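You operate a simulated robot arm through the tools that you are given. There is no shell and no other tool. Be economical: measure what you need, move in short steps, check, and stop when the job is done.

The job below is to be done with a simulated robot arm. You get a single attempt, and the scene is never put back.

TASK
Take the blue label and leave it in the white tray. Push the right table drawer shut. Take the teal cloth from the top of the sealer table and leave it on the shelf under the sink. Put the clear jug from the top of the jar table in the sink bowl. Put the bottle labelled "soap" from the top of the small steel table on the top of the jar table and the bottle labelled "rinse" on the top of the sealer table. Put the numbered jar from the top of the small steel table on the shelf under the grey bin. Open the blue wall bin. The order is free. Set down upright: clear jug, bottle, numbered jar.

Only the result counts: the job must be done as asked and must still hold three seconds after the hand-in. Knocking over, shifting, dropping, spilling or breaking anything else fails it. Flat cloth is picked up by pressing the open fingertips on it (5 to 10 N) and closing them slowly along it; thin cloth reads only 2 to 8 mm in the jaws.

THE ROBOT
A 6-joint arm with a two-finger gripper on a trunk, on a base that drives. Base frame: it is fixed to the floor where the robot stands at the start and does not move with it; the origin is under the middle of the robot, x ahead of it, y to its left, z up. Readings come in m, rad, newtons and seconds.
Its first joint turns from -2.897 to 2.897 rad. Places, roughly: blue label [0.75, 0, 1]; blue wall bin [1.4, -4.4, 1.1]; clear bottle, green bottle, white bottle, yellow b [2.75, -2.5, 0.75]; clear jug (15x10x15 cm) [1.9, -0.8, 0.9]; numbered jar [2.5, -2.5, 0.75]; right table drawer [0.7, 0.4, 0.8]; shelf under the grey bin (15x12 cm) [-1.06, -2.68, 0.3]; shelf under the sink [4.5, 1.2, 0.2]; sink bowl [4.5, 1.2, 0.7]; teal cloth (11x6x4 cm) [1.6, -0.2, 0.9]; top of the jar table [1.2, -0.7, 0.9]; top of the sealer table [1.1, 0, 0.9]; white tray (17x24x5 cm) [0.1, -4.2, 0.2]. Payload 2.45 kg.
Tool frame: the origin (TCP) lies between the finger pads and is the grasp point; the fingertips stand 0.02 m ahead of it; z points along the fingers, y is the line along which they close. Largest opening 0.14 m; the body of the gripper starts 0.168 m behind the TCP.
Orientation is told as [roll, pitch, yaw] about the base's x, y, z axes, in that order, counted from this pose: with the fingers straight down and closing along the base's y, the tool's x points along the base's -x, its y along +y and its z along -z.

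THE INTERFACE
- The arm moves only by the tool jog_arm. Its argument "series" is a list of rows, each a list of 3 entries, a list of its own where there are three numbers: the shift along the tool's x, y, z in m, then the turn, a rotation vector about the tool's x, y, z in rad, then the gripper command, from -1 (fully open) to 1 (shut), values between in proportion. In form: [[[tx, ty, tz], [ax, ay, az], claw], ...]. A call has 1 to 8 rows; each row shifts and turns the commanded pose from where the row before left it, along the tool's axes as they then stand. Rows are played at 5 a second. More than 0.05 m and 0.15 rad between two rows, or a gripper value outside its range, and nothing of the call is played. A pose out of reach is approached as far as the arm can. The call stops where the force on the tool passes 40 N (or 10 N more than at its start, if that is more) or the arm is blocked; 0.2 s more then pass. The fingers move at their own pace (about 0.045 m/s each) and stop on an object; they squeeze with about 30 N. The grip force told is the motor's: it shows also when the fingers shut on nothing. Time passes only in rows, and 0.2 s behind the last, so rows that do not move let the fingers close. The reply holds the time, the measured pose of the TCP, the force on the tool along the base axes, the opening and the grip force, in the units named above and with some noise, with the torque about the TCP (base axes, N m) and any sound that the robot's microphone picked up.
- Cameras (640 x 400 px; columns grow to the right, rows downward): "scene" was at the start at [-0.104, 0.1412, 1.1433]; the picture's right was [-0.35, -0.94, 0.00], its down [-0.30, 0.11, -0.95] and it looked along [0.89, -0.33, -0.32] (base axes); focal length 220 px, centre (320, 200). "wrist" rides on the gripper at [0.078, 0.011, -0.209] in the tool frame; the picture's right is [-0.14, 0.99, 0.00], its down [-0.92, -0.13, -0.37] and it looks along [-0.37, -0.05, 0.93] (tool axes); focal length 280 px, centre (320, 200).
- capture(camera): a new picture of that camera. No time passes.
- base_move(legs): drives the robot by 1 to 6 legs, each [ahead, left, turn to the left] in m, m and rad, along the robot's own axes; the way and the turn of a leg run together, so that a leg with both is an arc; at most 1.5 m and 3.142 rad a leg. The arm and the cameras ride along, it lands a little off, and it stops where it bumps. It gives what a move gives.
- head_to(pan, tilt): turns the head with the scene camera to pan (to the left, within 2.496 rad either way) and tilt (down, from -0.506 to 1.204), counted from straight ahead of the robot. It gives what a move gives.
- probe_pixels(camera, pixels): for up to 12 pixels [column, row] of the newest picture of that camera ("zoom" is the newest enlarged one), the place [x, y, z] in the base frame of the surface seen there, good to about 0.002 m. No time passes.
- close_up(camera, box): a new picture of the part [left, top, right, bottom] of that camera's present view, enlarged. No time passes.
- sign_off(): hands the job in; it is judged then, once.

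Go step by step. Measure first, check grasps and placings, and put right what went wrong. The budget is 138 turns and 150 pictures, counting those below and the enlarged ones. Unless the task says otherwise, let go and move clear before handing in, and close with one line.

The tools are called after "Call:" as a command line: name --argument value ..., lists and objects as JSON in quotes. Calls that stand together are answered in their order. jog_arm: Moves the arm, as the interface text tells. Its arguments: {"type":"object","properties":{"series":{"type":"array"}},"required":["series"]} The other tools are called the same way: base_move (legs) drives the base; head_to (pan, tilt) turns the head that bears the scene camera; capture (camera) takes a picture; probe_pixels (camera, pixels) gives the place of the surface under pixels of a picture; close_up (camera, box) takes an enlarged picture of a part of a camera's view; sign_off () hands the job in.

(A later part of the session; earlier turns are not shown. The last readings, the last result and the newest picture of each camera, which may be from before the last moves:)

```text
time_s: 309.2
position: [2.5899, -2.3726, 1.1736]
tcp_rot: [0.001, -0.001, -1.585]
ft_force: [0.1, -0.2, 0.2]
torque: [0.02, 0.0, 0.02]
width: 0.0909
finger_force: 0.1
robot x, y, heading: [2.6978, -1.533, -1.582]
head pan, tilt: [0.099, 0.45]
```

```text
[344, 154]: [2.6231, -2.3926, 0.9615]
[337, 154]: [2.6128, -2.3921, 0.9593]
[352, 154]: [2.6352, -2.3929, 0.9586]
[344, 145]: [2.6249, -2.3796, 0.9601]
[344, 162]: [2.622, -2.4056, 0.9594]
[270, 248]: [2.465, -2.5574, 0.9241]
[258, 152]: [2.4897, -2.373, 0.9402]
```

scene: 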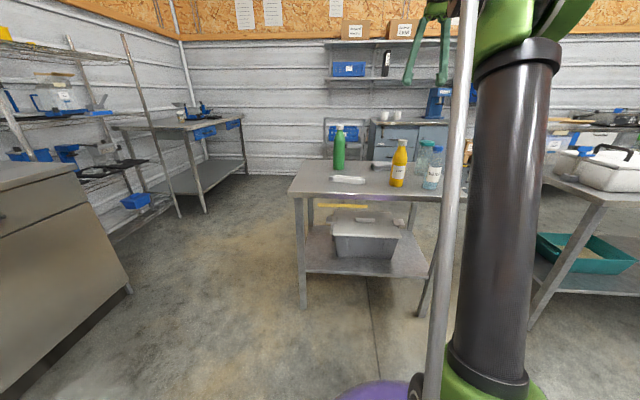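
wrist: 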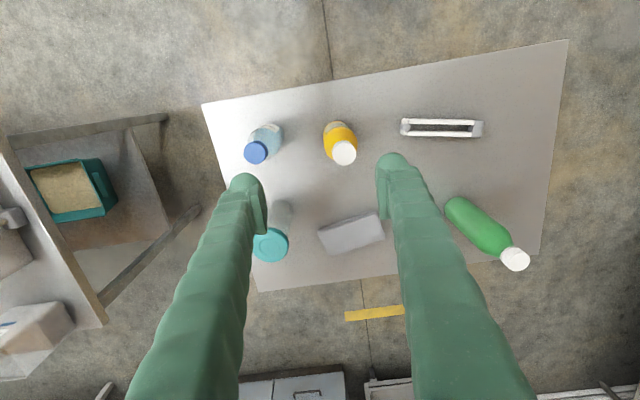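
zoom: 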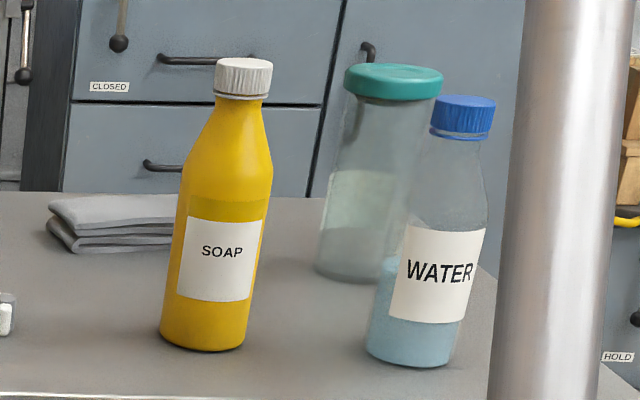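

SOAP is confirmed; cap at (2.624,−2.393). Align, descend, grasp, lift.

Call:
jog_arm --series '[[[-0.0205, 0.034, 0], [0, 0, 0], -0.3], [[0, 0, 0.046], [0, 0, 0], -0.3], [[0, 0, 0.046], [0, 0, 0], -0.3], [[0, 0, 0.046], [0, 0, 0], -0.3], [[0, 0, 0.046], [0, 0, 0], -0.3], [[0, 0, 0.046], [0, 0, 0], -0.3], [[0, 0, 0.046], [0, 0, 0], -0.3], [[0, 0, 0.046], [0, 0, 0], -0.3]]'

Call:
capture --camera "wrist"

```text
time_s: 311.0
position: [2.6211, -2.3929, 0.8518]
tcp_rot: [0.002, -0.001, -1.587]
ft_force: [0.3, -0.1, 0.0]
torque: [-0.02, -0.02, 0.0]
width: 0.0914
finger_force: 0.1
robot x, y, heading: [2.6937, -1.5344, -1.581]
head pan, tilt: [0.099, 0.45]
```

```text
54 pictures are left
```

wrist: 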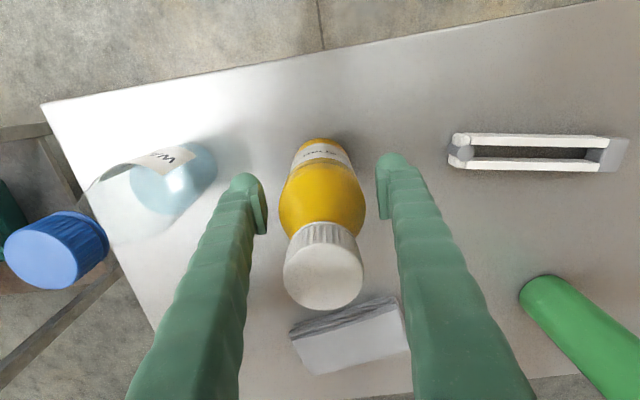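

Call:
jog_arm --series '[[[0, 0, 0], [0, 0, 0], 0.3], [[0, 0, 0], [0, 0, 0], 0.6], [[0, 0, 0], [0, 0, 0], 1], [[0, 0, 0], [0, 0, 0], 1], [[0, 0, -0.02], [0, 0, 0], 1], [[0, 0, -0.04], [0, 0, 0], 1], [[0, 0, -0.045], [0, 0, 0], 1], [[0, 0, -0.045], [0, 0, 0], 1]]'

Call:
jog_arm --series '[[[0, 0, -0.045], [0, 0, 0], 1], [[0, 0, -0.045], [0, 0, 0], 1], [[0, 0, -0.045], [0, 0, 0], 1], [[0, 0, -0.045], [0, 0, 0], 1]]'

Call:
capture --camera "wrist"

```text
time_s: 312.8
position: [2.6217, -2.3944, 1.003]
tcp_rot: [0.002, 0.0, -1.585]
ft_force: [0.7, 0.2, -3.2]
torque: [0.05, 0.01, 0.01]
width: 0.0613
finger_force: 29.8
robot x, y, heading: [2.6981, -1.5352, -1.582]
head pan, tilt: [0.099, 0.45]
```

```text
time_s: 313.8
position: [2.6209, -2.3931, 1.1831]
tcp_rot: [0.002, 0.0, -1.588]
ft_force: [-0.7, -0.4, -3.1]
torque: [-0.04, -0.03, 0.02]
width: 0.0614
finger_force: 30.5
robot x, y, heading: [2.697, -1.5379, -1.58]
head pan, tilt: [0.099, 0.45]
```

```text
53 pictures are left
```

wrist: 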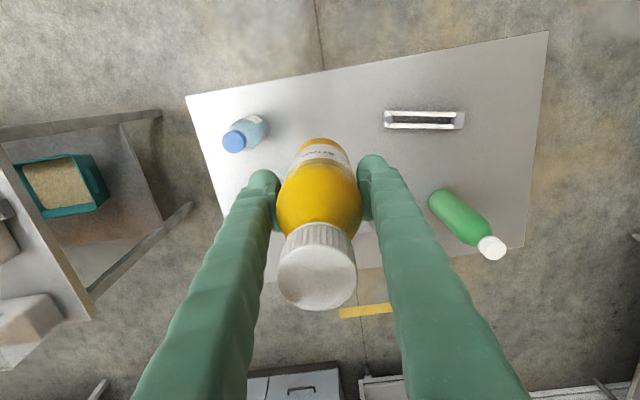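

Soap is held. Look at the jar table (behind-right) for a free spot and the jug.

Call:
head_to --pan -2.1 --tilt 0.3

Call:
capture --camera "scene"

```text
time_s: 315.9
position: [2.621, -2.3934, 1.1829]
tcp_rot: [0.001, 0.001, -1.587]
ft_force: [0.0, 0.1, -3.9]
torque: [0.02, -0.01, 0.03]
width: 0.0617
finger_force: 29.8
robot x, y, heading: [2.6968, -1.5346, -1.574]
head pan, tilt: [-2.1, 0.3]
```

```text
52 pictures are left
```

scene: 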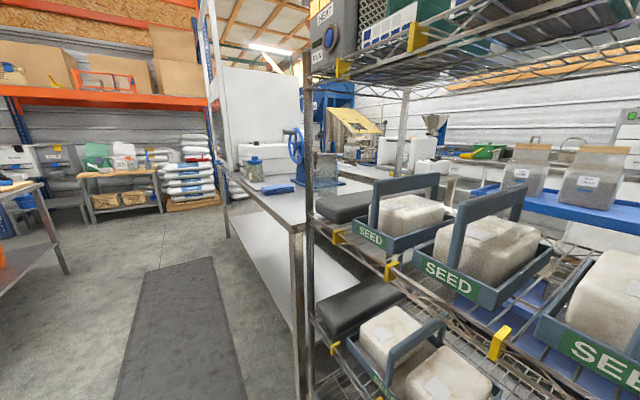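

Call:
probe_pixels --camera "scene" --pixels '[[298, 228], [232, 185], [278, 187], [295, 130], [255, 165], [335, 183], [270, 205], [300, 205], [240, 175], [225, 200], [325, 155], [60, 260]]'

Call:
close_up --camera "scene" --box '[210, 90, 400, 250]'

```text
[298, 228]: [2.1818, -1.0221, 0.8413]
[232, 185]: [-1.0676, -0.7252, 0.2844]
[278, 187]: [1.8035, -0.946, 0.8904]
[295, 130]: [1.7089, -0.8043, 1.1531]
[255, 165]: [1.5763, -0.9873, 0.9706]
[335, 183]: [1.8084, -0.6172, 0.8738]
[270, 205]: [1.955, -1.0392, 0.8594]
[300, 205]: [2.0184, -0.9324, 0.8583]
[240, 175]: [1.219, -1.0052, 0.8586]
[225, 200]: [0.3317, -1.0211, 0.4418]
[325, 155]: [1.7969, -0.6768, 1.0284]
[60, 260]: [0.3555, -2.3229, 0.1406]
```

```text
2.50 times, centred on (305, 170) of scene
```

zoom: 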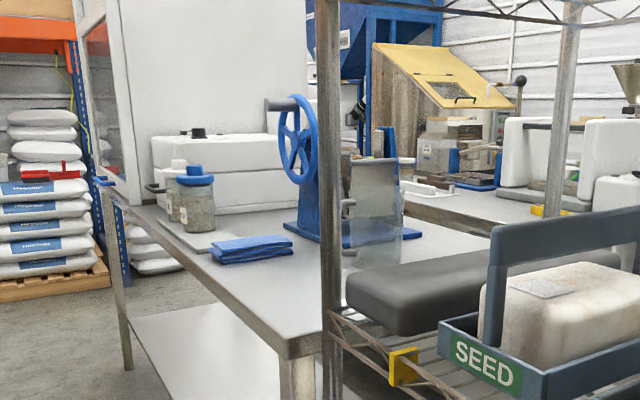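

Jar table spans x 0.33–2.18, y −1.04…−0.45; a free front-right corner near (2.02,−0.98). Drive around to face it from the south.

Call:
base_move --legs '[[0, 0, -1.571], [0.75, 0.305, 0], [0, 0, -1.571]]'

Call:
capture --camera "wrist"

Call:
head_to --pan 0.15 --tilt 0.4

Call:
capture --camera "scene"

```text
time_s: 327.9
position: [2.0068, -0.9696, 1.1849]
tcp_rot: [0.003, 0.0, 1.562]
ft_force: [0.3, 0.3, -4.1]
torque: [0.03, 0.02, -0.02]
width: 0.0614
finger_force: 29.7
robot x, y, heading: [1.9368, -1.8291, 1.57]
head pan, tilt: [-2.1, 0.3]
```

```text
50 pictures are left
```

wrist: 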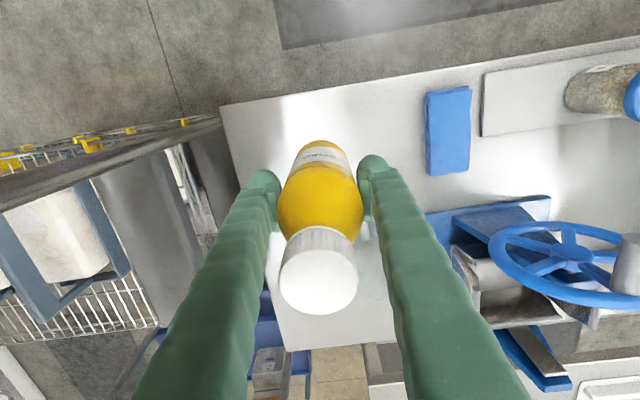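

```text
time_s: 330.0
position: [2.0068, -0.97, 1.1839]
tcp_rot: [0.001, 0.0, 1.562]
ft_force: [0.4, 0.6, -4.4]
torque: [0.02, 0.02, 0.01]
width: 0.061
finger_force: 30.5
robot x, y, heading: [1.9407, -1.833, 1.568]
head pan, tilt: [0.15, 0.4]
```

```text
49 pictures are left
```

scene: 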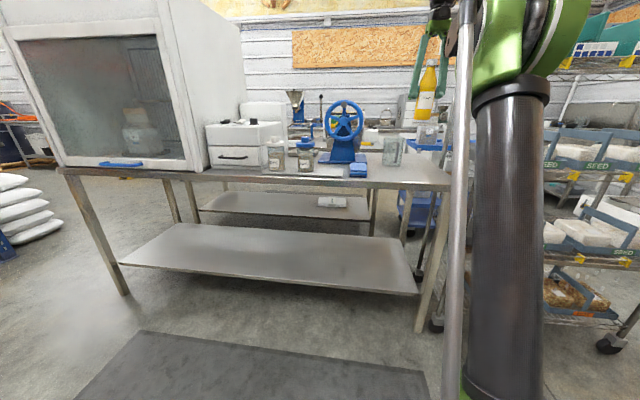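

Call:
close_up --camera "scene" --box '[340, 110, 460, 200]'

Call:
probe_pixels --camera "scene" --pixels '[[392, 160], [385, 145], [400, 150], [392, 140], [415, 140], [440, 170], [372, 165], [392, 165]]'

Call:
probe_pixels --camera "wrist" --pixels '[[250, 130], [222, 110], [225, 150], [440, 100], [300, 120], [380, 250], [375, 300], [200, 130]]'

```text
4.44 times, centred on (400, 155) of scene
```

zoom: 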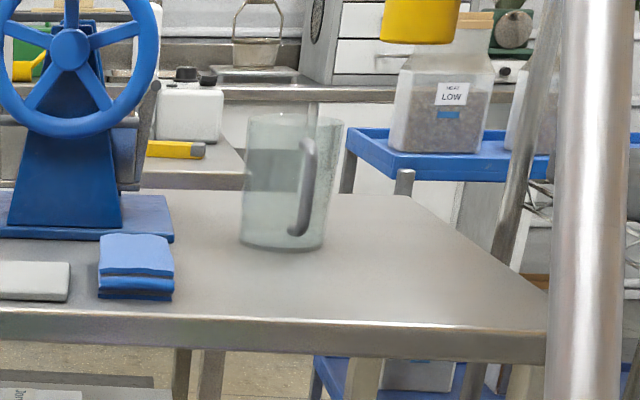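

```text
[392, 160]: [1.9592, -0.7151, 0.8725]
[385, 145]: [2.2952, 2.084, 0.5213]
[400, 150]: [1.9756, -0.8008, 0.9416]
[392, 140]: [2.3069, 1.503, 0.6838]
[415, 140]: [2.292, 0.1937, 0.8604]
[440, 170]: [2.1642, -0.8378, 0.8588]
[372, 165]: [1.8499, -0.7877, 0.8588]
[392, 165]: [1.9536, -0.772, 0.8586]
```

```text
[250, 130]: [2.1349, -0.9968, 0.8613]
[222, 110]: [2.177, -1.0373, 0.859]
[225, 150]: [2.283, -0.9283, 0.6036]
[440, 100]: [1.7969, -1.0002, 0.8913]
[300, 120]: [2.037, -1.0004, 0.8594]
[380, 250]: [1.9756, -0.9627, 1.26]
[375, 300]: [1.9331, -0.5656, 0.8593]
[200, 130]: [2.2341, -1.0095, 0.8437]
```

Jug stands at about (1.955,−0.71) with handle toward me. I set soap at ≈(2.08,−0.975), clear of the jug.

Call:
jog_arm --series '[[[0.0, -0.037, 0], [0, 0, 0], 1], [[0.005, -0.036, 0], [0, 0, 0], 1], [[0, 0, 0.045], [0, 0, 0], 1], [[0, 0, 0.045], [0, 0, 0], 1], [[0, 0, 0.045], [0, 0, 0], 1], [[0, 0, 0.045], [0, 0, 0], 1], [[0, 0, 0.04], [0, 0, 0], 1]]'

Call:
jog_arm --series '[[[0, 0, 0.006], [0, 0, 0], 1], [[0, 0, 0.005], [0, 0, 0], 1], [[0, 0, 0.004], [0, 0, 0], 1]]'

Call:
capture --camera "wrist"

```text
time_s: 331.6
position: [2.0807, -0.9764, 0.9632]
tcp_rot: [0.001, 0.001, 1.561]
ft_force: [0.0, -0.9, -3.7]
torque: [0.02, -0.03, 0.02]
width: 0.0612
finger_force: 30.6
robot x, y, heading: [1.9405, -1.8285, 1.573]
head pan, tilt: [0.15, 0.4]
```

```text
time_s: 332.4
position: [2.079, -0.9776, 0.9498]
tcp_rot: [0.001, 0.0, 1.564]
ft_force: [-2.2, 4.2, 31.6]
torque: [0.01, -0.01, 0.13]
width: 0.0615
finger_force: 29.3
robot x, y, heading: [1.9414, -1.8336, 1.574]
head pan, tilt: [0.15, 0.4]
```

```text
47 pictures are left
```

wrist: 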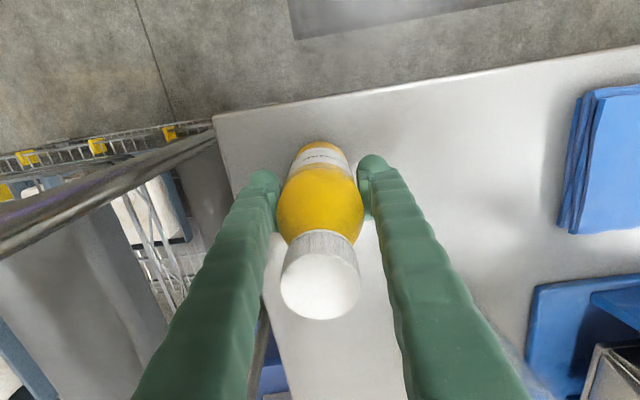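

Seated (32 N). Release and rise.

Call:
jog_arm --series '[[[0, 0, -0.002], [0, 0, 0], 0.4], [[0, 0, 0], [0, 0, 0], 0], [[0, 0, 0], [0, 0, 0], -0.2], [[0, 0, 0], [0, 0, 0], -0.2], [[0, 0, -0.045], [0, 0, 0], -0.2], [[0, 0, -0.045], [0, 0, 0], -0.2], [[0, 0, -0.045], [0, 0, 0], -0.2], [[0, 0, -0.045], [0, 0, 0], -0.2]]'

Call:
jog_arm --series '[[[0, 0, -0.045], [0, 0, 0], -0.3], [[0, 0, -0.03], [0, 0, 0], -0.6], [[0, 0.04, 0], [0, 0, 0], -0.6], [[0, 0.04, 0], [0, 0, 0], -0.6], [[0, 0.04, 0], [0, 0, 0], -0.6]]'

Call:
capture --camera "wrist"

```text
time_s: 334.2
position: [2.0798, -0.9733, 1.1313]
tcp_rot: [0.003, 0.0, 1.562]
ft_force: [1.0, 0.2, 0.2]
torque: [-0.01, -0.05, -0.01]
width: 0.0842
finger_force: 0.1
robot x, y, heading: [1.9379, -1.8311, 1.575]
head pan, tilt: [0.15, 0.4]
```

```text
time_s: 335.4
position: [1.9603, -0.9757, 1.208]
tcp_rot: [0.001, 0.001, 1.564]
ft_force: [0.9, 0.0, 0.0]
torque: [0.03, 0.07, 0.0]
width: 0.1121
finger_force: 0.1
robot x, y, heading: [1.9361, -1.8299, 1.569]
head pan, tilt: [0.15, 0.4]
```

```text
46 pictures are left
```

wrist: 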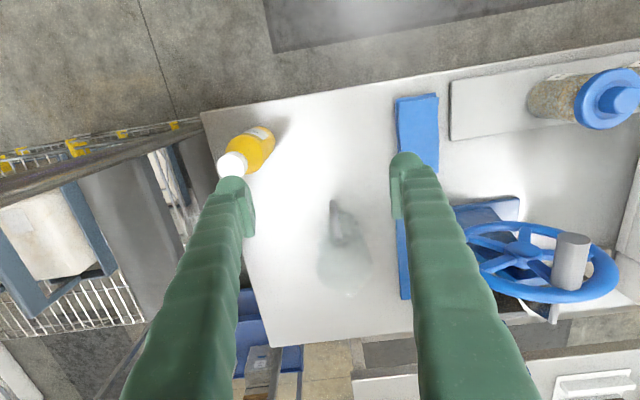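

Soap stands upright. Zoom on the jug (342,250) to find its rim and handle.

Call:
close_up --camera "wrist" --box '[290, 190, 400, 310]'

Call:
probe_pixels --camera "wrist" --pixels '[[335, 215], [337, 235], [345, 290], [320, 265], [370, 265], [345, 250], [405, 250], [330, 270], [360, 290], [333, 205]]'

```text
3.33 times, centred on (345, 250) of wrist
```

zoom: 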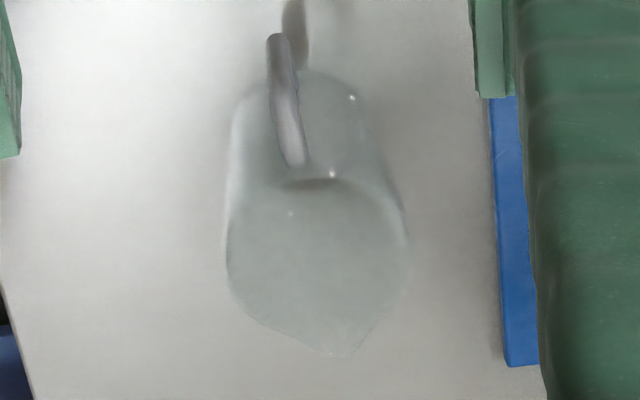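

```text
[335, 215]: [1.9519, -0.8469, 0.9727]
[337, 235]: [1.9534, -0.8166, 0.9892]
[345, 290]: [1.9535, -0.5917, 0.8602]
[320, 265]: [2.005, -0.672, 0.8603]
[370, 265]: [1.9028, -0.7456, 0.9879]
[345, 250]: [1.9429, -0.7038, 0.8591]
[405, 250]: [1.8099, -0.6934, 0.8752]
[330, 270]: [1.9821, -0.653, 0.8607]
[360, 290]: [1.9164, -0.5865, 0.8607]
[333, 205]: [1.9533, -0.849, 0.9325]
```

Jug axis ≈(1.946,−0.744), diameter ≈0.09, top ≈1.0. Drive 0.21 ahead and check alignment.

Call:
base_move --legs '[[0.21, 0, 0]]'

Call:
jog_arm --series '[[[0, 0, 0], [0, 0, 0], -1], [[0, 0, 0], [0, 0, 0], -1]]'

Call:
capture --camera "wrist"

Call:
close_up --camera "wrist" --box '[260, 90, 400, 210]'

```text
time_s: 337.0
position: [1.959, -0.7617, 1.2068]
tcp_rot: [0.002, 0.0, 1.566]
ft_force: [1.0, -1.4, -0.1]
torque: [-0.03, 0.0, 0.04]
width: 0.1122
finger_force: 0.1
robot x, y, heading: [1.9381, -1.6174, 1.571]
head pan, tilt: [0.15, 0.4]
```

```text
time_s: 337.6
position: [1.9593, -0.7632, 1.2069]
tcp_rot: [0.002, 0.0, 1.562]
ft_force: [0.5, 0.1, 0.3]
torque: [0.0, -0.03, 0.01]
width: 0.14
finger_force: 0.0
robot x, y, heading: [1.9399, -1.6142, 1.572]
head pan, tilt: [0.15, 0.4]
```

```text
44 pictures are left
```

wrist: 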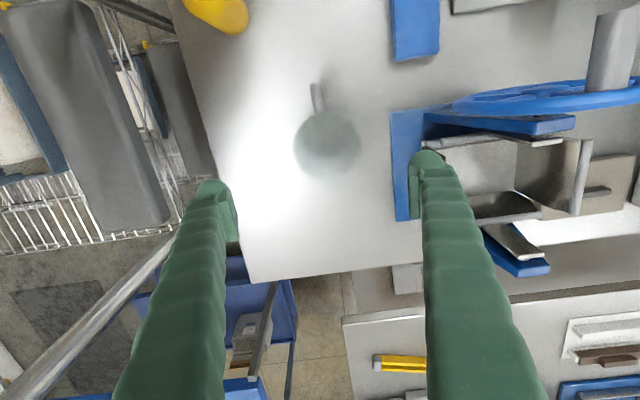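

```text
3.33 times, centred on (330, 150) of wrist
```

zoom: 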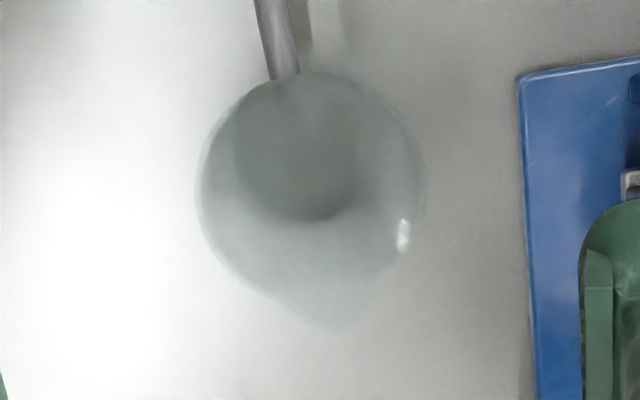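

Call:
probe_pixels --camera "wrist" --pixels '[[437, 142], [460, 138], [470, 200], [425, 118], [396, 215], [500, 130], [316, 98], [319, 108], [293, 150], [360, 150], [350, 162], [565, 130]]'

```text
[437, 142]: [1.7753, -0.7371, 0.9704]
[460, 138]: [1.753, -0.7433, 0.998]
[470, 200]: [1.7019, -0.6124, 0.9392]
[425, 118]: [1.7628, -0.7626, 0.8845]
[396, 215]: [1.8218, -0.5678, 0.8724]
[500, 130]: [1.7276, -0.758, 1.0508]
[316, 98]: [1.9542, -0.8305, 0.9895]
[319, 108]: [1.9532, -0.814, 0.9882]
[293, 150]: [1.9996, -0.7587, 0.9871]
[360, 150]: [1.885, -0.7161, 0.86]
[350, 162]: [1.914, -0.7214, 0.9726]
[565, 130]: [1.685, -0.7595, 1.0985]
```

Press parts end at x≈1.82, so the finger at 1.87 clears. Align and descend to z≈0.945.

Call:
jog_arm --series '[[[-0.008, 0.007, 0], [0, 0, 0], -1], [[0, 0, 0.045], [0, 0, 0], -1], [[0, 0, 0.045], [0, 0, 0], -1], [[0, 0, 0.045], [0, 0, 0], -1], [[0, 0, 0.045], [0, 0, 0], -1], [[0, 0, 0.045], [0, 0, 0], -1], [[0, 0, 0.037], [0, 0, 0], -1]]'

Call:
capture --camera "wrist"

```text
time_s: 339.2
position: [1.9513, -0.7507, 0.9455]
tcp_rot: [0.002, 0.0, 1.564]
ft_force: [-0.5, 0.3, -0.1]
torque: [0.03, -0.02, 0.01]
width: 0.1399
finger_force: 0.0
robot x, y, heading: [1.9405, -1.6171, 1.572]
head pan, tilt: [0.15, 0.4]
```

```text
42 pictures are left
```

wrist: 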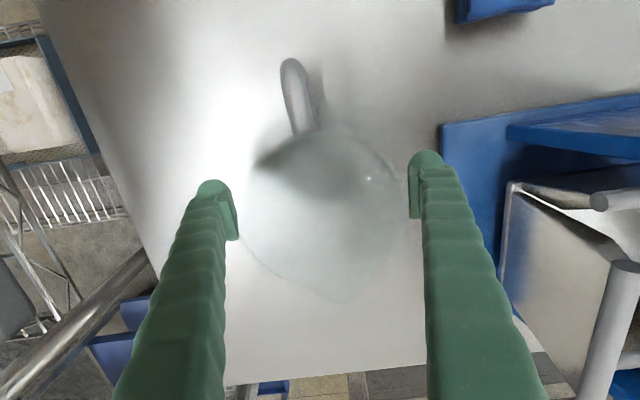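

Jug sits between the pads. Close gently and lift a little.

Call:
jog_arm --series '[[[0, 0, 0], [0, 0, 0], -0.6], [[0, 0, 0], [0, 0, 0], -0.3], [[0, 0, 0], [0, 0, 0], 0], [[0, 0, 0], [0, 0, 0], 0.4], [[0, 0, 0], [0, 0, 0], 1], [[0, 0, -0.015], [0, 0, 0], 1], [[0, 0, -0.03], [0, 0, 0], 1], [[0, 0, 0], [0, 0, 0], 1]]'

Call:
capture --camera "wrist"

```text
time_s: 341.0
position: [1.9507, -0.7531, 0.9906]
tcp_rot: [0.003, 0.0, 1.564]
ft_force: [0.0, -0.3, -1.5]
torque: [0.03, 0.03, -0.01]
width: 0.1108
finger_force: 30.2
robot x, y, heading: [1.9365, -1.6161, 1.577]
head pan, tilt: [0.15, 0.4]
```

```text
41 pictures are left
```

wrist: 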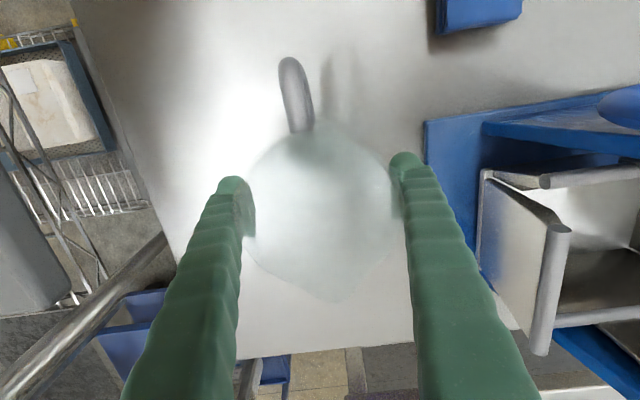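

Jug is held (111 mm across). Lift to z≈1.24 and drive toward the sink.

Call:
jog_arm --series '[[[0, 0, -0.045], [0, 0, 0], 1], [[0, 0, -0.045], [0, 0, 0], 1], [[0, 0, -0.045], [0, 0, 0], 1], [[0, 0, -0.045], [0, 0, 0], 1], [[0, 0, -0.04], [0, 0, 0], 1]]'

Call:
base_move --legs '[[-0.28, 0, 0], [0, 0.35, 0], [0, 0, -1.571], [1.4, 0.2, 0], [0.5, 0, 0]]'

Call:
capture --camera "wrist"

```text
time_s: 342.2
position: [1.9535, -0.7551, 1.2104]
tcp_rot: [0.001, 0.0, 1.565]
ft_force: [0.3, -1.3, -0.5]
torque: [0.06, 0.0, 0.03]
width: 0.1104
finger_force: 30.1
robot x, y, heading: [1.9381, -1.6143, 1.572]
head pan, tilt: [0.15, 0.4]
```

```text
time_s: 359.1
position: [4.3712, -1.6161, 1.2096]
tcp_rot: [0.003, -0.002, 0.02]
ft_force: [-0.1, -0.1, -0.5]
torque: [-0.01, 0.0, 0.02]
width: 0.1088
finger_force: 29.9
robot x, y, heading: [3.5066, -1.6294, 0.021]
head pan, tilt: [0.15, 0.4]
```

```text
40 pictures are left
```

wrist: 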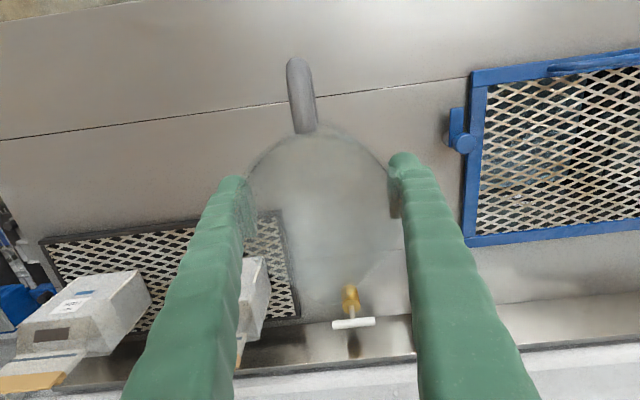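

Still held. Continue north, then face the sink.

Call:
base_move --legs '[[0, 0, 1.55], [1.4, 0, 0], [0.5, 0, 0], [0, 0, -1.571]]'

Call:
head_to --pan 0.6 --tilt 0.4

Call:
capture --camera "scene"

```text
time_s: 376.3
position: [4.3943, 0.2249, 1.2103]
tcp_rot: [0.003, 0.001, -0.052]
ft_force: [0.1, -0.5, -1.7]
torque: [-0.03, -0.02, 0.02]
width: 0.1086
finger_force: 30.7
robot x, y, heading: [3.5319, 0.2773, -0.043]
head pan, tilt: [0.15, 0.4]
```

```text
time_s: 377.2
position: [4.3936, 0.2259, 1.2102]
tcp_rot: [0.002, 0.001, -0.05]
ft_force: [-0.2, -0.1, -1.1]
torque: [-0.01, 0.01, -0.01]
width: 0.1089
finger_force: 29.9
robot x, y, heading: [3.532, 0.2738, -0.043]
head pan, tilt: [0.6, 0.4]
```

```text
39 pictures are left
```

scene: 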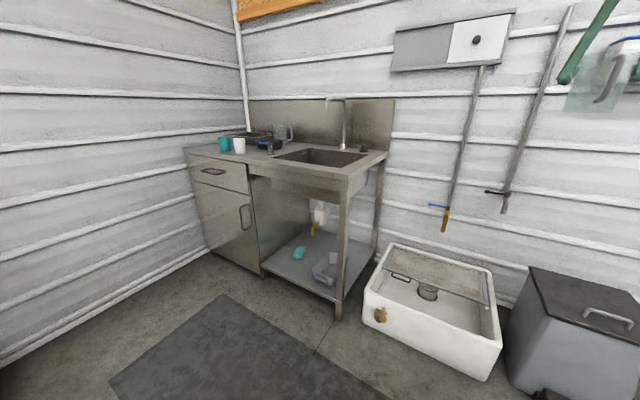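

Call:
close_up --camera "scene" --box '[200, 80, 400, 220]'

Call:
probe_pixels --camera "scene" --pixels '[[275, 159], [300, 147], [368, 155], [342, 168], [325, 157], [345, 158], [318, 152], [344, 125], [330, 98], [362, 148], [335, 165], [310, 160]]'

```text
2.86 times, centred on (300, 150) of scene
```

zoom: 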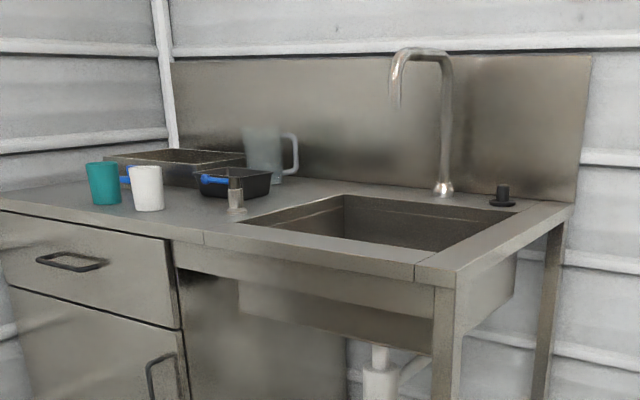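

```text
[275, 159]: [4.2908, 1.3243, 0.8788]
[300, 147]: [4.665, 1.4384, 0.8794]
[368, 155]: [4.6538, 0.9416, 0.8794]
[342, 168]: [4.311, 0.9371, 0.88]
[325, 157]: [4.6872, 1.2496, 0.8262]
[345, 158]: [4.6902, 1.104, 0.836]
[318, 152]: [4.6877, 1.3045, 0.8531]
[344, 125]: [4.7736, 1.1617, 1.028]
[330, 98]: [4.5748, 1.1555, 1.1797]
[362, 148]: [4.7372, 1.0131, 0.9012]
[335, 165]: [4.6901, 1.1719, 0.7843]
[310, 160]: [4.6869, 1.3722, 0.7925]
```

Sink opening: x 4.30–4.69, y 0.96–1.42, with the faucet spout at (4.575,1.155,1.18). I pass it at x≈4.39, then move in to (4.47,1.30).

Call:
base_move --legs '[[0, 0, 0.043], [0, 1.038, 0], [0.08, 0, 0]]'

Call:
capture --camera "wrist"

Call:
probe_pixels --camera "wrist" --pixels '[[320, 20], [320, 60], [230, 120], [450, 150], [480, 100], [160, 150], [180, 250]]'

```text
time_s: 383.6
position: [4.4747, 1.3032, 1.2095]
tcp_rot: [0.002, 0.0, -0.007]
ft_force: [0.1, 0.2, -1.9]
torque: [-0.04, -0.01, -0.01]
width: 0.1087
finger_force: 30.0
robot x, y, heading: [3.6126, 1.3179, 0.004]
head pan, tilt: [0.6, 0.4]
```

```text
37 pictures are left
```

wrist: 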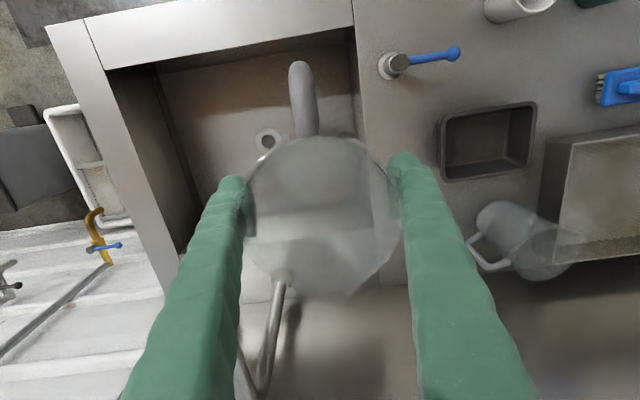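

```text
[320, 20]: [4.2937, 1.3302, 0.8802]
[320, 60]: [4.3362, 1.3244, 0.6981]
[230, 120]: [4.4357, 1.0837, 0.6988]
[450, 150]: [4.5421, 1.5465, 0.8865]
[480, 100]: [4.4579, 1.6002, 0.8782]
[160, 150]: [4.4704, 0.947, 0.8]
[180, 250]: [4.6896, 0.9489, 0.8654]
```

Call:
probe_pixels --camera "wrist" --pixels '[[345, 50], [350, 70], [354, 40], [360, 60], [362, 80], [283, 280], [277, 285], [105, 70], [340, 34]]'

Call:
close_up --camera "wrist" --box '[220, 10, 420, 330]'

```text
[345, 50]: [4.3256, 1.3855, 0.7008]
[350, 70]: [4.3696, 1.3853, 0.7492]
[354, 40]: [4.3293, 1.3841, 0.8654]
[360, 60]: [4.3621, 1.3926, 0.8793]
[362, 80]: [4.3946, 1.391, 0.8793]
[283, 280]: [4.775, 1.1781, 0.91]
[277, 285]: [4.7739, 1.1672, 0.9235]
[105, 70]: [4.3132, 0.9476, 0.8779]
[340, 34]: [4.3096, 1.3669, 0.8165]
```

```text
1.25 times, centred on (320, 170) of wrist
```

zoom: 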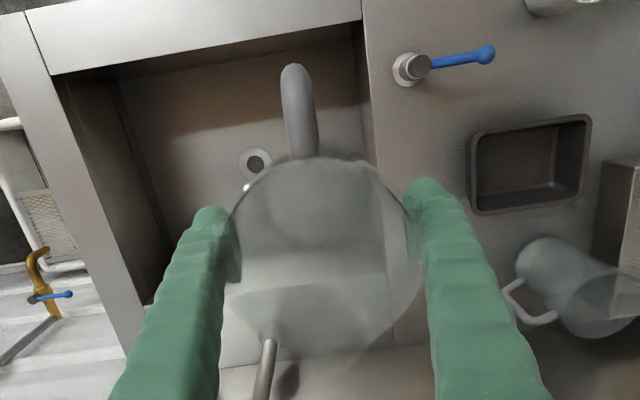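

Bowl: y 0.948–1.385, floor z 0.699. I shift to (4.445,1.255), clear of faucet and walls, and lower.

Call:
jog_arm --series '[[[0.03, -0.03, 0], [0, 0, 0], 1], [[0, -0.018, 0], [0, 0, 0], 1], [[0, 0, 0.048], [0, 0, 0], 1], [[0, 0, 0.048], [0, 0, 0], 1], [[0, 0, 0.048], [0, 0, 0], 1], [[0, 0, 0.048], [0, 0, 0], 1], [[0, 0, 0.048], [0, 0, 0], 1]]'

Call:
capture --camera "wrist"

Call:
capture --camera "scene"

```text
time_s: 385.2
position: [4.4444, 1.2543, 0.9702]
tcp_rot: [0.002, 0.001, -0.007]
ft_force: [0.1, 0.1, -1.7]
torque: [0.02, -0.03, -0.04]
width: 0.1089
finger_force: 30.0
robot x, y, heading: [3.6116, 1.3156, 0.003]
head pan, tilt: [0.6, 0.4]
```

```text
35 pictures are left
```

wrist: 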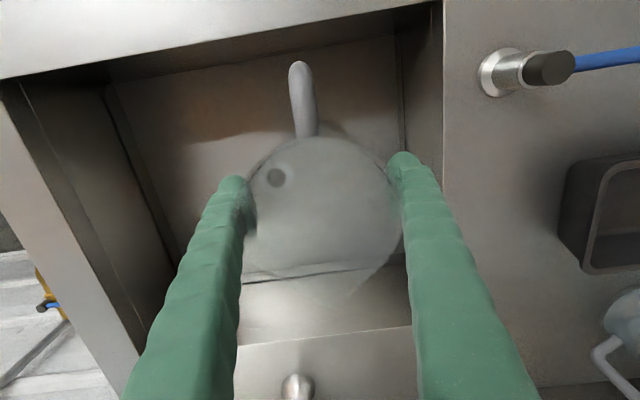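

```text
34 pictures are left
```

scene: 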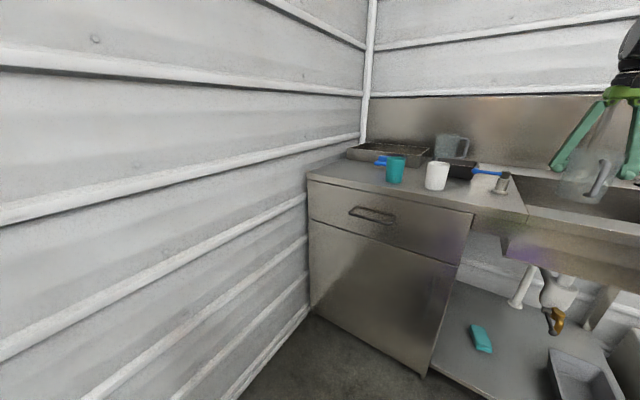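

Clear of walls. Continue lowering to contact (~0.785).

Call:
jog_arm --series '[[[0, 0, 0.048], [0, 0, 0], 1], [[0, 0, 0.048], [0, 0, 0], 1], [[0, 0, 0.048], [0, 0, 0], 1], [[0, 0, 0.02], [0, 0, 0], 1], [[0, 0, 0.01], [0, 0, 0], 1], [[0, 0, 0.006], [0, 0, 0], 1], [[0, 0, 0.004], [0, 0, 0], 1]]'

```text
time_s: 386.8
position: [4.4442, 1.2546, 0.7855]
tcp_rot: [0.003, 0.0, -0.006]
ft_force: [1.7, 0.1, 4.8]
torque: [-0.02, 0.14, 0.04]
width: 0.1086
finger_force: 29.8
robot x, y, heading: [3.6117, 1.3154, -0.003]
head pan, tilt: [0.6, 0.4]
```

Contact begins (≈6 N). Press 2 mm more and release gently.

Call:
jog_arm --series '[[[0, 0, 0.002], [0, 0, 0], 1], [[0, 0, 0], [0, 0, 0], -0.65], [[0, 0, 0], [0, 0, 0], -0.8], [[0, 0, 0], [0, 0, 0], -0.9], [[0, 0, 0], [0, 0, 0], -0.9], [[0, 0, -0.03], [0, 0, 0], -0.9], [[0, 0, -0.048], [0, 0, 0], -0.9], [[0, 0, -0.048], [0, 0, 0], -0.9]]'

Call:
capture --camera "wrist"

Call:
jog_arm --series '[[[0, 0, -0.048], [0, 0, 0], -0.9], [[0, 0, -0.048], [0, 0, 0], -0.9], [[0, 0, -0.048], [0, 0, 0], -0.9], [[0, 0, -0.048], [0, 0, 0], -0.9], [[0, 0, -0.048], [0, 0, 0], -0.9], [[0, 0, -0.03], [0, 0, 0], -0.9]]'

Call:
close_up --camera "wrist" --box '[180, 50, 460, 330]'

```text
time_s: 388.6
position: [4.4458, 1.2571, 0.9099]
tcp_rot: [0.001, 0.001, -0.006]
ft_force: [0.1, 0.0, 0.7]
torque: [-0.01, 0.01, 0.02]
width: 0.1329
finger_force: 0.0
robot x, y, heading: [3.61, 1.3152, 0.0]
head pan, tilt: [0.6, 0.4]
```

```text
33 pictures are left
```

wrist: 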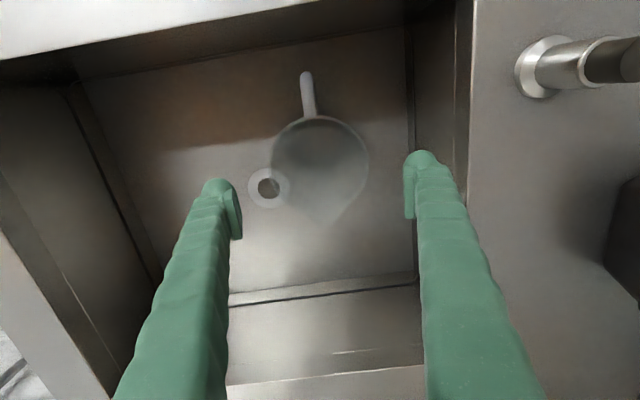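

```text
time_s: 390.0
position: [4.4437, 1.2572, 1.1809]
tcp_rot: [0.002, 0.001, -0.007]
ft_force: [0.1, 0.0, 0.0]
torque: [-0.02, -0.03, -0.01]
width: 0.1332
finger_force: 0.1
robot x, y, heading: [3.6119, 1.3194, 0.003]
head pan, tilt: [0.6, 0.4]
```

```text
1.43 times, centred on (320, 190) of wrist
```

zoom: 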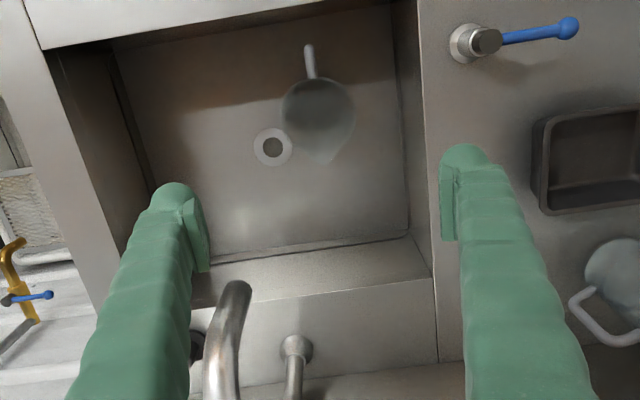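

Jug stands upright in the bowl. Now drive back to the small steel table for jar 65.

Call:
base_move --legs '[[-0.2, 0, 0], [0, 0, -1.571], [1.5, 0, 0], [1.5, 0, 0], [0, -0.883, 0]]'

Call:
capture --camera "wrist"

```text
time_s: 413.7
position: [2.4021, -2.496, 1.1799]
tcp_rot: [0.001, 0.0, -1.595]
ft_force: [-0.9, 0.6, -0.1]
torque: [-0.02, 0.04, 0.0]
width: 0.1329
finger_force: 0.1
robot x, y, heading: [2.4787, -1.6655, -1.587]
head pan, tilt: [0.6, 0.4]
```

```text
31 pictures are left
```

wrist: 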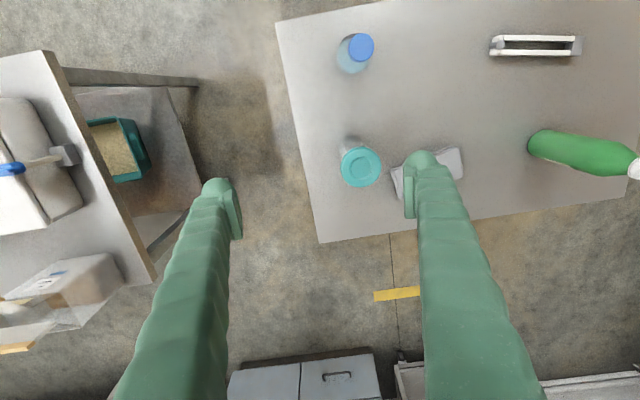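

Before choosing the grasp, look at the destination shelf from here.

Call:
head_to --pan -1.28 --tilt 0.15

Call:
close_up --camera "scene" --box '[220, 130, 420, 270]'

Call:
probe_pixels --camera "wrist" --pixels '[[361, 167], [341, 167], [381, 167], [361, 150], [361, 186], [400, 190], [395, 175], [352, 140]]'

```text
time_s: 415.6
position: [2.4037, -2.4962, 1.1806]
tcp_rot: [0.001, 0.001, -1.595]
ft_force: [0.5, 0.7, -0.9]
torque: [0.0, 0.01, -0.01]
width: 0.1331
finger_force: 0.1
robot x, y, heading: [2.4727, -1.6617, -1.585]
head pan, tilt: [-1.279, 0.15]
```

```text
2.86 times, centred on (320, 200) of scene
```

zoom: 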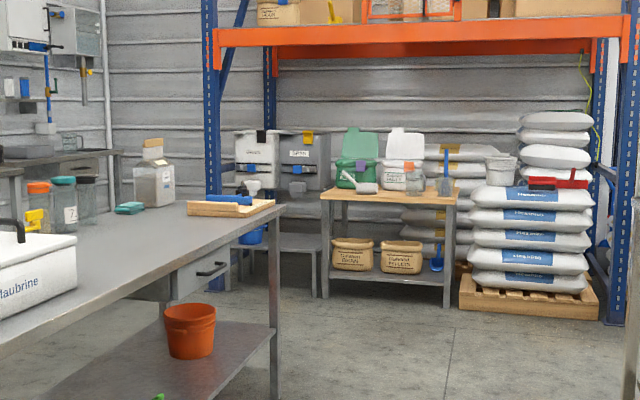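

```text
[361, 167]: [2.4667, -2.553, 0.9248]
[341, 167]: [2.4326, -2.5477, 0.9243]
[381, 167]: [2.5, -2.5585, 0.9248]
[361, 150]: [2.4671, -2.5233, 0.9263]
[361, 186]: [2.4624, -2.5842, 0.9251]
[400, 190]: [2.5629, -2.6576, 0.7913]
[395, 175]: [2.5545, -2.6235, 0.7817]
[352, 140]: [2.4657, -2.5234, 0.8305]
```

The grey bin hangs over a low bench shelf, so the jar must be set from the front. I'll therefore pick the jar with a forward-pitched tool from the south side. Drive around there.

Call:
base_move --legs '[[0, 1.0, 0], [0, 0, 3.141], [-1.2, 0, 0], [-0.62, 0, 0], [0, 1.06, 0]]'

Call:
jog_arm --series '[[[0, 0, 0], [0, -0.14, 0], -0.6], [[0, 0, 0], [0, -0.14, 0], -0.6], [[0, 0, 0], [0, -0.14, 0], -0.6], [[0, 0, 0], [0, -0.14, 0], -0.6], [[0, 0, 0], [0, -0.14, 0], -0.6], [[0, 0, 0], [0, -0.14, 0], -0.6], [[0, 0, 0], [0, -0.14, 0], -0.6], [[0, 0, 0], [0, -0.14, 0], -0.6]]'

Call:
capture --camera "wrist"

```text
time_s: 442.0
position: [2.4595, -2.6676, 1.1806]
tcp_rot: [0.001, 0.0, 1.546]
ft_force: [0.2, 1.3, -0.3]
torque: [0.02, -0.01, 0.0]
width: 0.1331
finger_force: 0.0
robot x, y, heading: [2.3849, -3.5007, 1.554]
head pan, tilt: [-1.279, 0.15]
```

```text
time_s: 443.8
position: [2.4584, -2.6668, 1.1803]
tcp_rot: [0.002, -1.123, 1.543]
ft_force: [0.4, 0.2, 0.2]
torque: [0.03, 0.01, 0.01]
width: 0.1121
finger_force: 0.1
robot x, y, heading: [2.3805, -3.503, 1.553]
head pan, tilt: [-1.279, 0.15]
```

```text
29 pictures are left
```

wrist: 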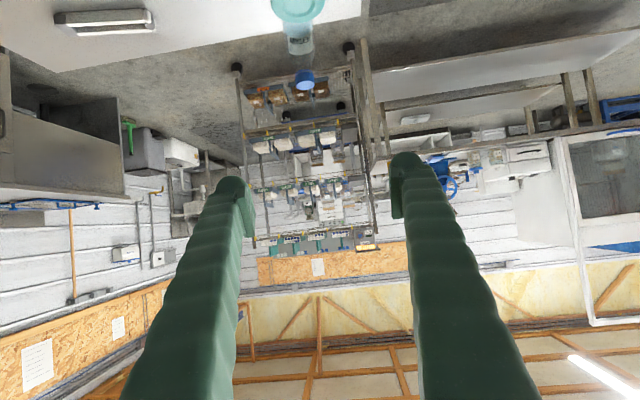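

Jar front is at y≈−2.59; I back up 5 cm, then lower to z≈0.845.

Call:
base_move --legs '[[-0.05, 0, 0]]'

Call:
jog_arm --series '[[[0.0405, 0, 0.0196], [0, 0, 0], -0.6], [[0.0405, 0, 0.0196], [0, 0, 0], -0.6], [[0.0405, 0, 0.0196], [0, 0, 0], -0.6], [[0.0405, 0, 0.0196], [0, 0, 0], -0.6], [[0.0405, 0, 0.0196], [0, 0, 0], -0.6], [[0.0405, 0, 0.0196], [0, 0, 0], -0.6], [[0.0405, 0, 0.0196], [0, 0, 0], -0.6], [[0.018, 0, 0.0087], [0, 0, 0], -0.6]]'

Call:
capture --camera "wrist"

Call:
probe_pixels --camera "wrist" --pixels '[[290, 130], [320, 130], [350, 130], [310, 60], [330, 100], [320, 170]]'

```text
time_s: 444.7
position: [2.4583, -2.7168, 1.1798]
tcp_rot: [0.002, -1.12, 1.543]
ft_force: [0.1, 0.7, 0.0]
torque: [-0.03, -0.03, 0.01]
width: 0.1122
finger_force: 0.0
robot x, y, heading: [2.3837, -3.5479, 1.555]
head pan, tilt: [-1.279, 0.15]
```

```text
time_s: 446.5
position: [2.4585, -2.7187, 0.8436]
tcp_rot: [0.001, -1.12, 1.543]
ft_force: [-0.5, 0.4, -0.2]
torque: [-0.02, 0.0, -0.02]
width: 0.1122
finger_force: 0.1
robot x, y, heading: [2.3835, -3.5478, 1.553]
head pan, tilt: [-1.279, 0.15]
```

```text
28 pictures are left
```

wrist: 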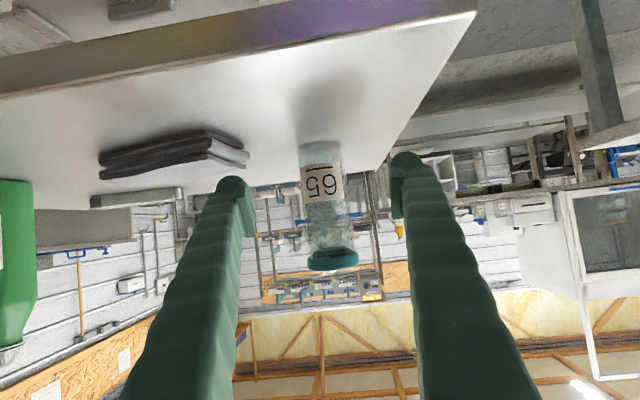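

```text
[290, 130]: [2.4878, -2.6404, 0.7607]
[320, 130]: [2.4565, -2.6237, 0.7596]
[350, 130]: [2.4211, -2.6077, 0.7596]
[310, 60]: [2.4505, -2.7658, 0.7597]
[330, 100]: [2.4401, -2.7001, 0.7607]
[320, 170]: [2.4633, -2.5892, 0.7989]
```

Aligned with the jar (front at y −2.589). Advance 0.163 with the arm and check.

Call:
jog_arm --series '[[[-0.0179, -0.001, 0.0369], [0, 0, 0], -0.6], [[-0.0179, -0.001, 0.0369], [0, 0, 0], -0.6], [[-0.0179, -0.001, 0.0369], [0, 0, 0], -0.6], [[-0.0179, 0, 0.0369], [0, 0, 0], -0.6], [[0, 0, 0], [0, 0, 0], -0.6]]'

Call:
capture --camera "wrist"

```text
time_s: 447.7
position: [2.4648, -2.5507, 0.8442]
tcp_rot: [0.004, -1.119, 1.542]
ft_force: [0.0, -0.2, -0.2]
torque: [0.02, 0.01, -0.01]
width: 0.1121
finger_force: 0.1
robot x, y, heading: [2.3837, -3.5479, 1.555]
head pan, tilt: [-1.279, 0.15]
```

```text
27 pictures are left
```

wrist: 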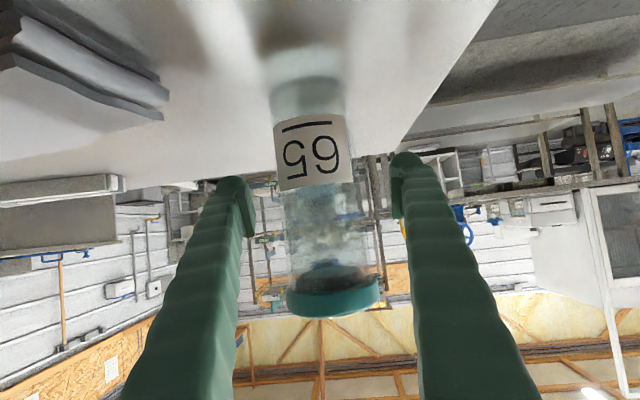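

Call:
jog_arm --series '[[[0, 0, 0], [0, 0, 0], -0.2], [[0, 0, 0], [0, 0, 0], 0.2], [[0, 0, 0], [0, 0, 0], 0.6], [[0, 0, 0], [0, 0, 0], 1], [[0, 0, 0], [0, 0, 0], 1], [[-0.0135, 0, -0.0065], [0, 0, 0], 1], [[-0.036, 0, -0.0174], [0, 0, 0], 1], [[-0.036, 0, -0.0174], [0, 0, 0], 1]]'

Call:
capture --camera "wrist"

```text
time_s: 449.5
position: [2.4667, -2.5538, 0.9391]
tcp_rot: [0.001, -1.121, 1.544]
ft_force: [0.1, 0.2, -1.9]
torque: [0.03, 0.0, 0.01]
width: 0.064
finger_force: 30.2
robot x, y, heading: [2.3855, -3.5496, 1.551]
head pan, tilt: [-1.279, 0.15]
```

```text
26 pictures are left
```

wrist: 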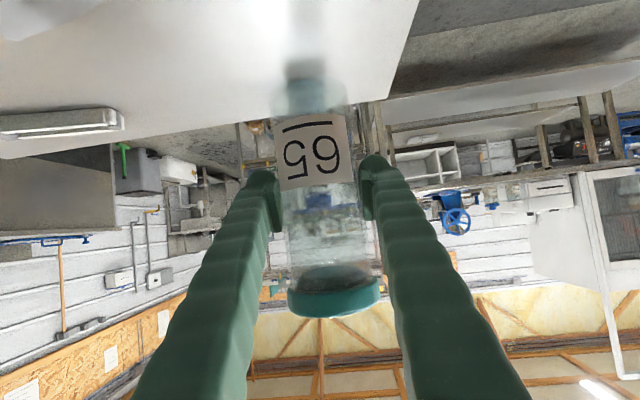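

Jar 65 is held upright. Lift and retract, then turn west and drive along the south aisle.

Call:
jog_arm --series '[[[-0.0318, 0, -0.0376], [0, 0, 0], 1], [[-0.0318, 0, -0.0376], [0, 0, 0], 1], [[-0.0318, 0, -0.0376], [0, 0, 0], 1], [[-0.0318, 0, -0.0376], [0, 0, 0], 1], [[-0.0318, 0, -0.0376], [0, 0, 0], 1], [[-0.0318, 0, -0.0376], [0, 0, 0], 1]]'

Call:
base_move --legs '[[0, 0, 1.59], [1.3, -0.12, 0], [0.75, 0, 0]]'

Call:
head_to --pan -0.25 --tilt 0.4

Call:
capture --camera "scene"

```text
time_s: 450.9
position: [2.4636, -2.6727, 1.2098]
tcp_rot: [0.0, -1.12, 1.544]
ft_force: [-0.6, 1.2, -2.1]
torque: [0.01, -0.01, 0.03]
width: 0.0641
finger_force: 30.1
robot x, y, heading: [2.3824, -3.5469, 1.554]
head pan, tilt: [-1.279, 0.15]
```

```text
time_s: 465.0
position: [-0.5436, -3.3717, 1.2099]
tcp_rot: [0.001, -1.119, 3.133]
ft_force: [1.0, -0.2, -2.3]
torque: [0.02, -0.02, 0.01]
width: 0.0637
finger_force: 30.1
robot x, y, heading: [0.3328, -3.4339, -3.14]
head pan, tilt: [-1.279, 0.15]
```

```text
time_s: 466.3
position: [-0.5437, -3.3711, 1.2093]
tcp_rot: [0.001, -1.119, 3.133]
ft_force: [0.4, 0.0, -1.9]
torque: [0.03, -0.01, 0.0]
width: 0.0637
finger_force: 29.7
robot x, y, heading: [0.3342, -3.4362, -3.142]
head pan, tilt: [-0.25, 0.4]
```

```text
25 pictures are left
```

scene: 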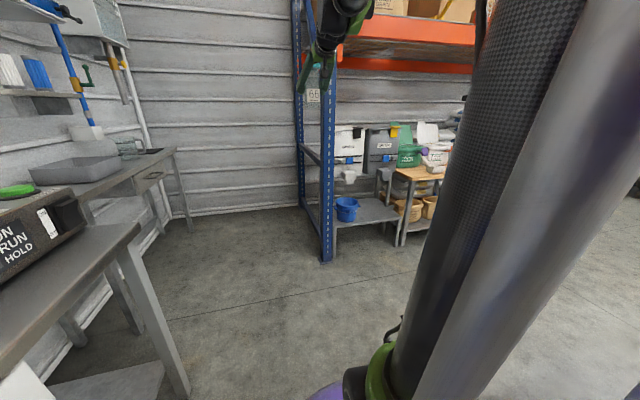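

Call:
close_up --camera "scene" --box '[300, 110, 460, 260]'

Call:
probe_pixels --camera "scene" --pixels '[[380, 145], [380, 165], [375, 210], [365, 220], [392, 212], [347, 208], [385, 178], [327, 250], [400, 220], [350, 177], [395, 200], [385, 190]]'

```text
2.67 times, centred on (380, 185) of scene
```

zoom: 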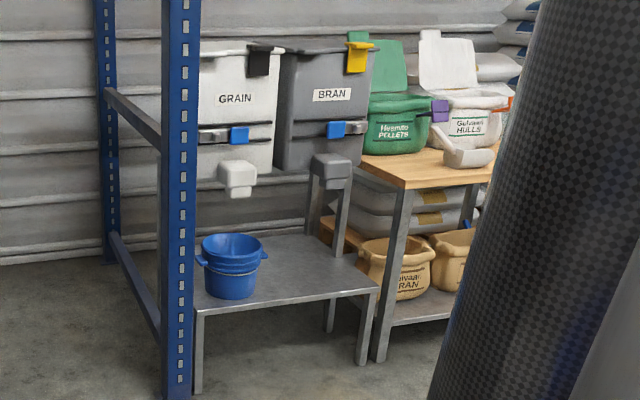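

```text
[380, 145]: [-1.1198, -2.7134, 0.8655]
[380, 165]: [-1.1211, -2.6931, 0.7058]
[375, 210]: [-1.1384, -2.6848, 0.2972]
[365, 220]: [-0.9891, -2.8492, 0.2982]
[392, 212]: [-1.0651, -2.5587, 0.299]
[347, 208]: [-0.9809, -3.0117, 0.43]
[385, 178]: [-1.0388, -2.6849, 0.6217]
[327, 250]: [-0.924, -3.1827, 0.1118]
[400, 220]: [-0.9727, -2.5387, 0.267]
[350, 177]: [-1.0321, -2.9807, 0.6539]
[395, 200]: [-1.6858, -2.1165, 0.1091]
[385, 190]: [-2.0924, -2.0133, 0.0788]
```

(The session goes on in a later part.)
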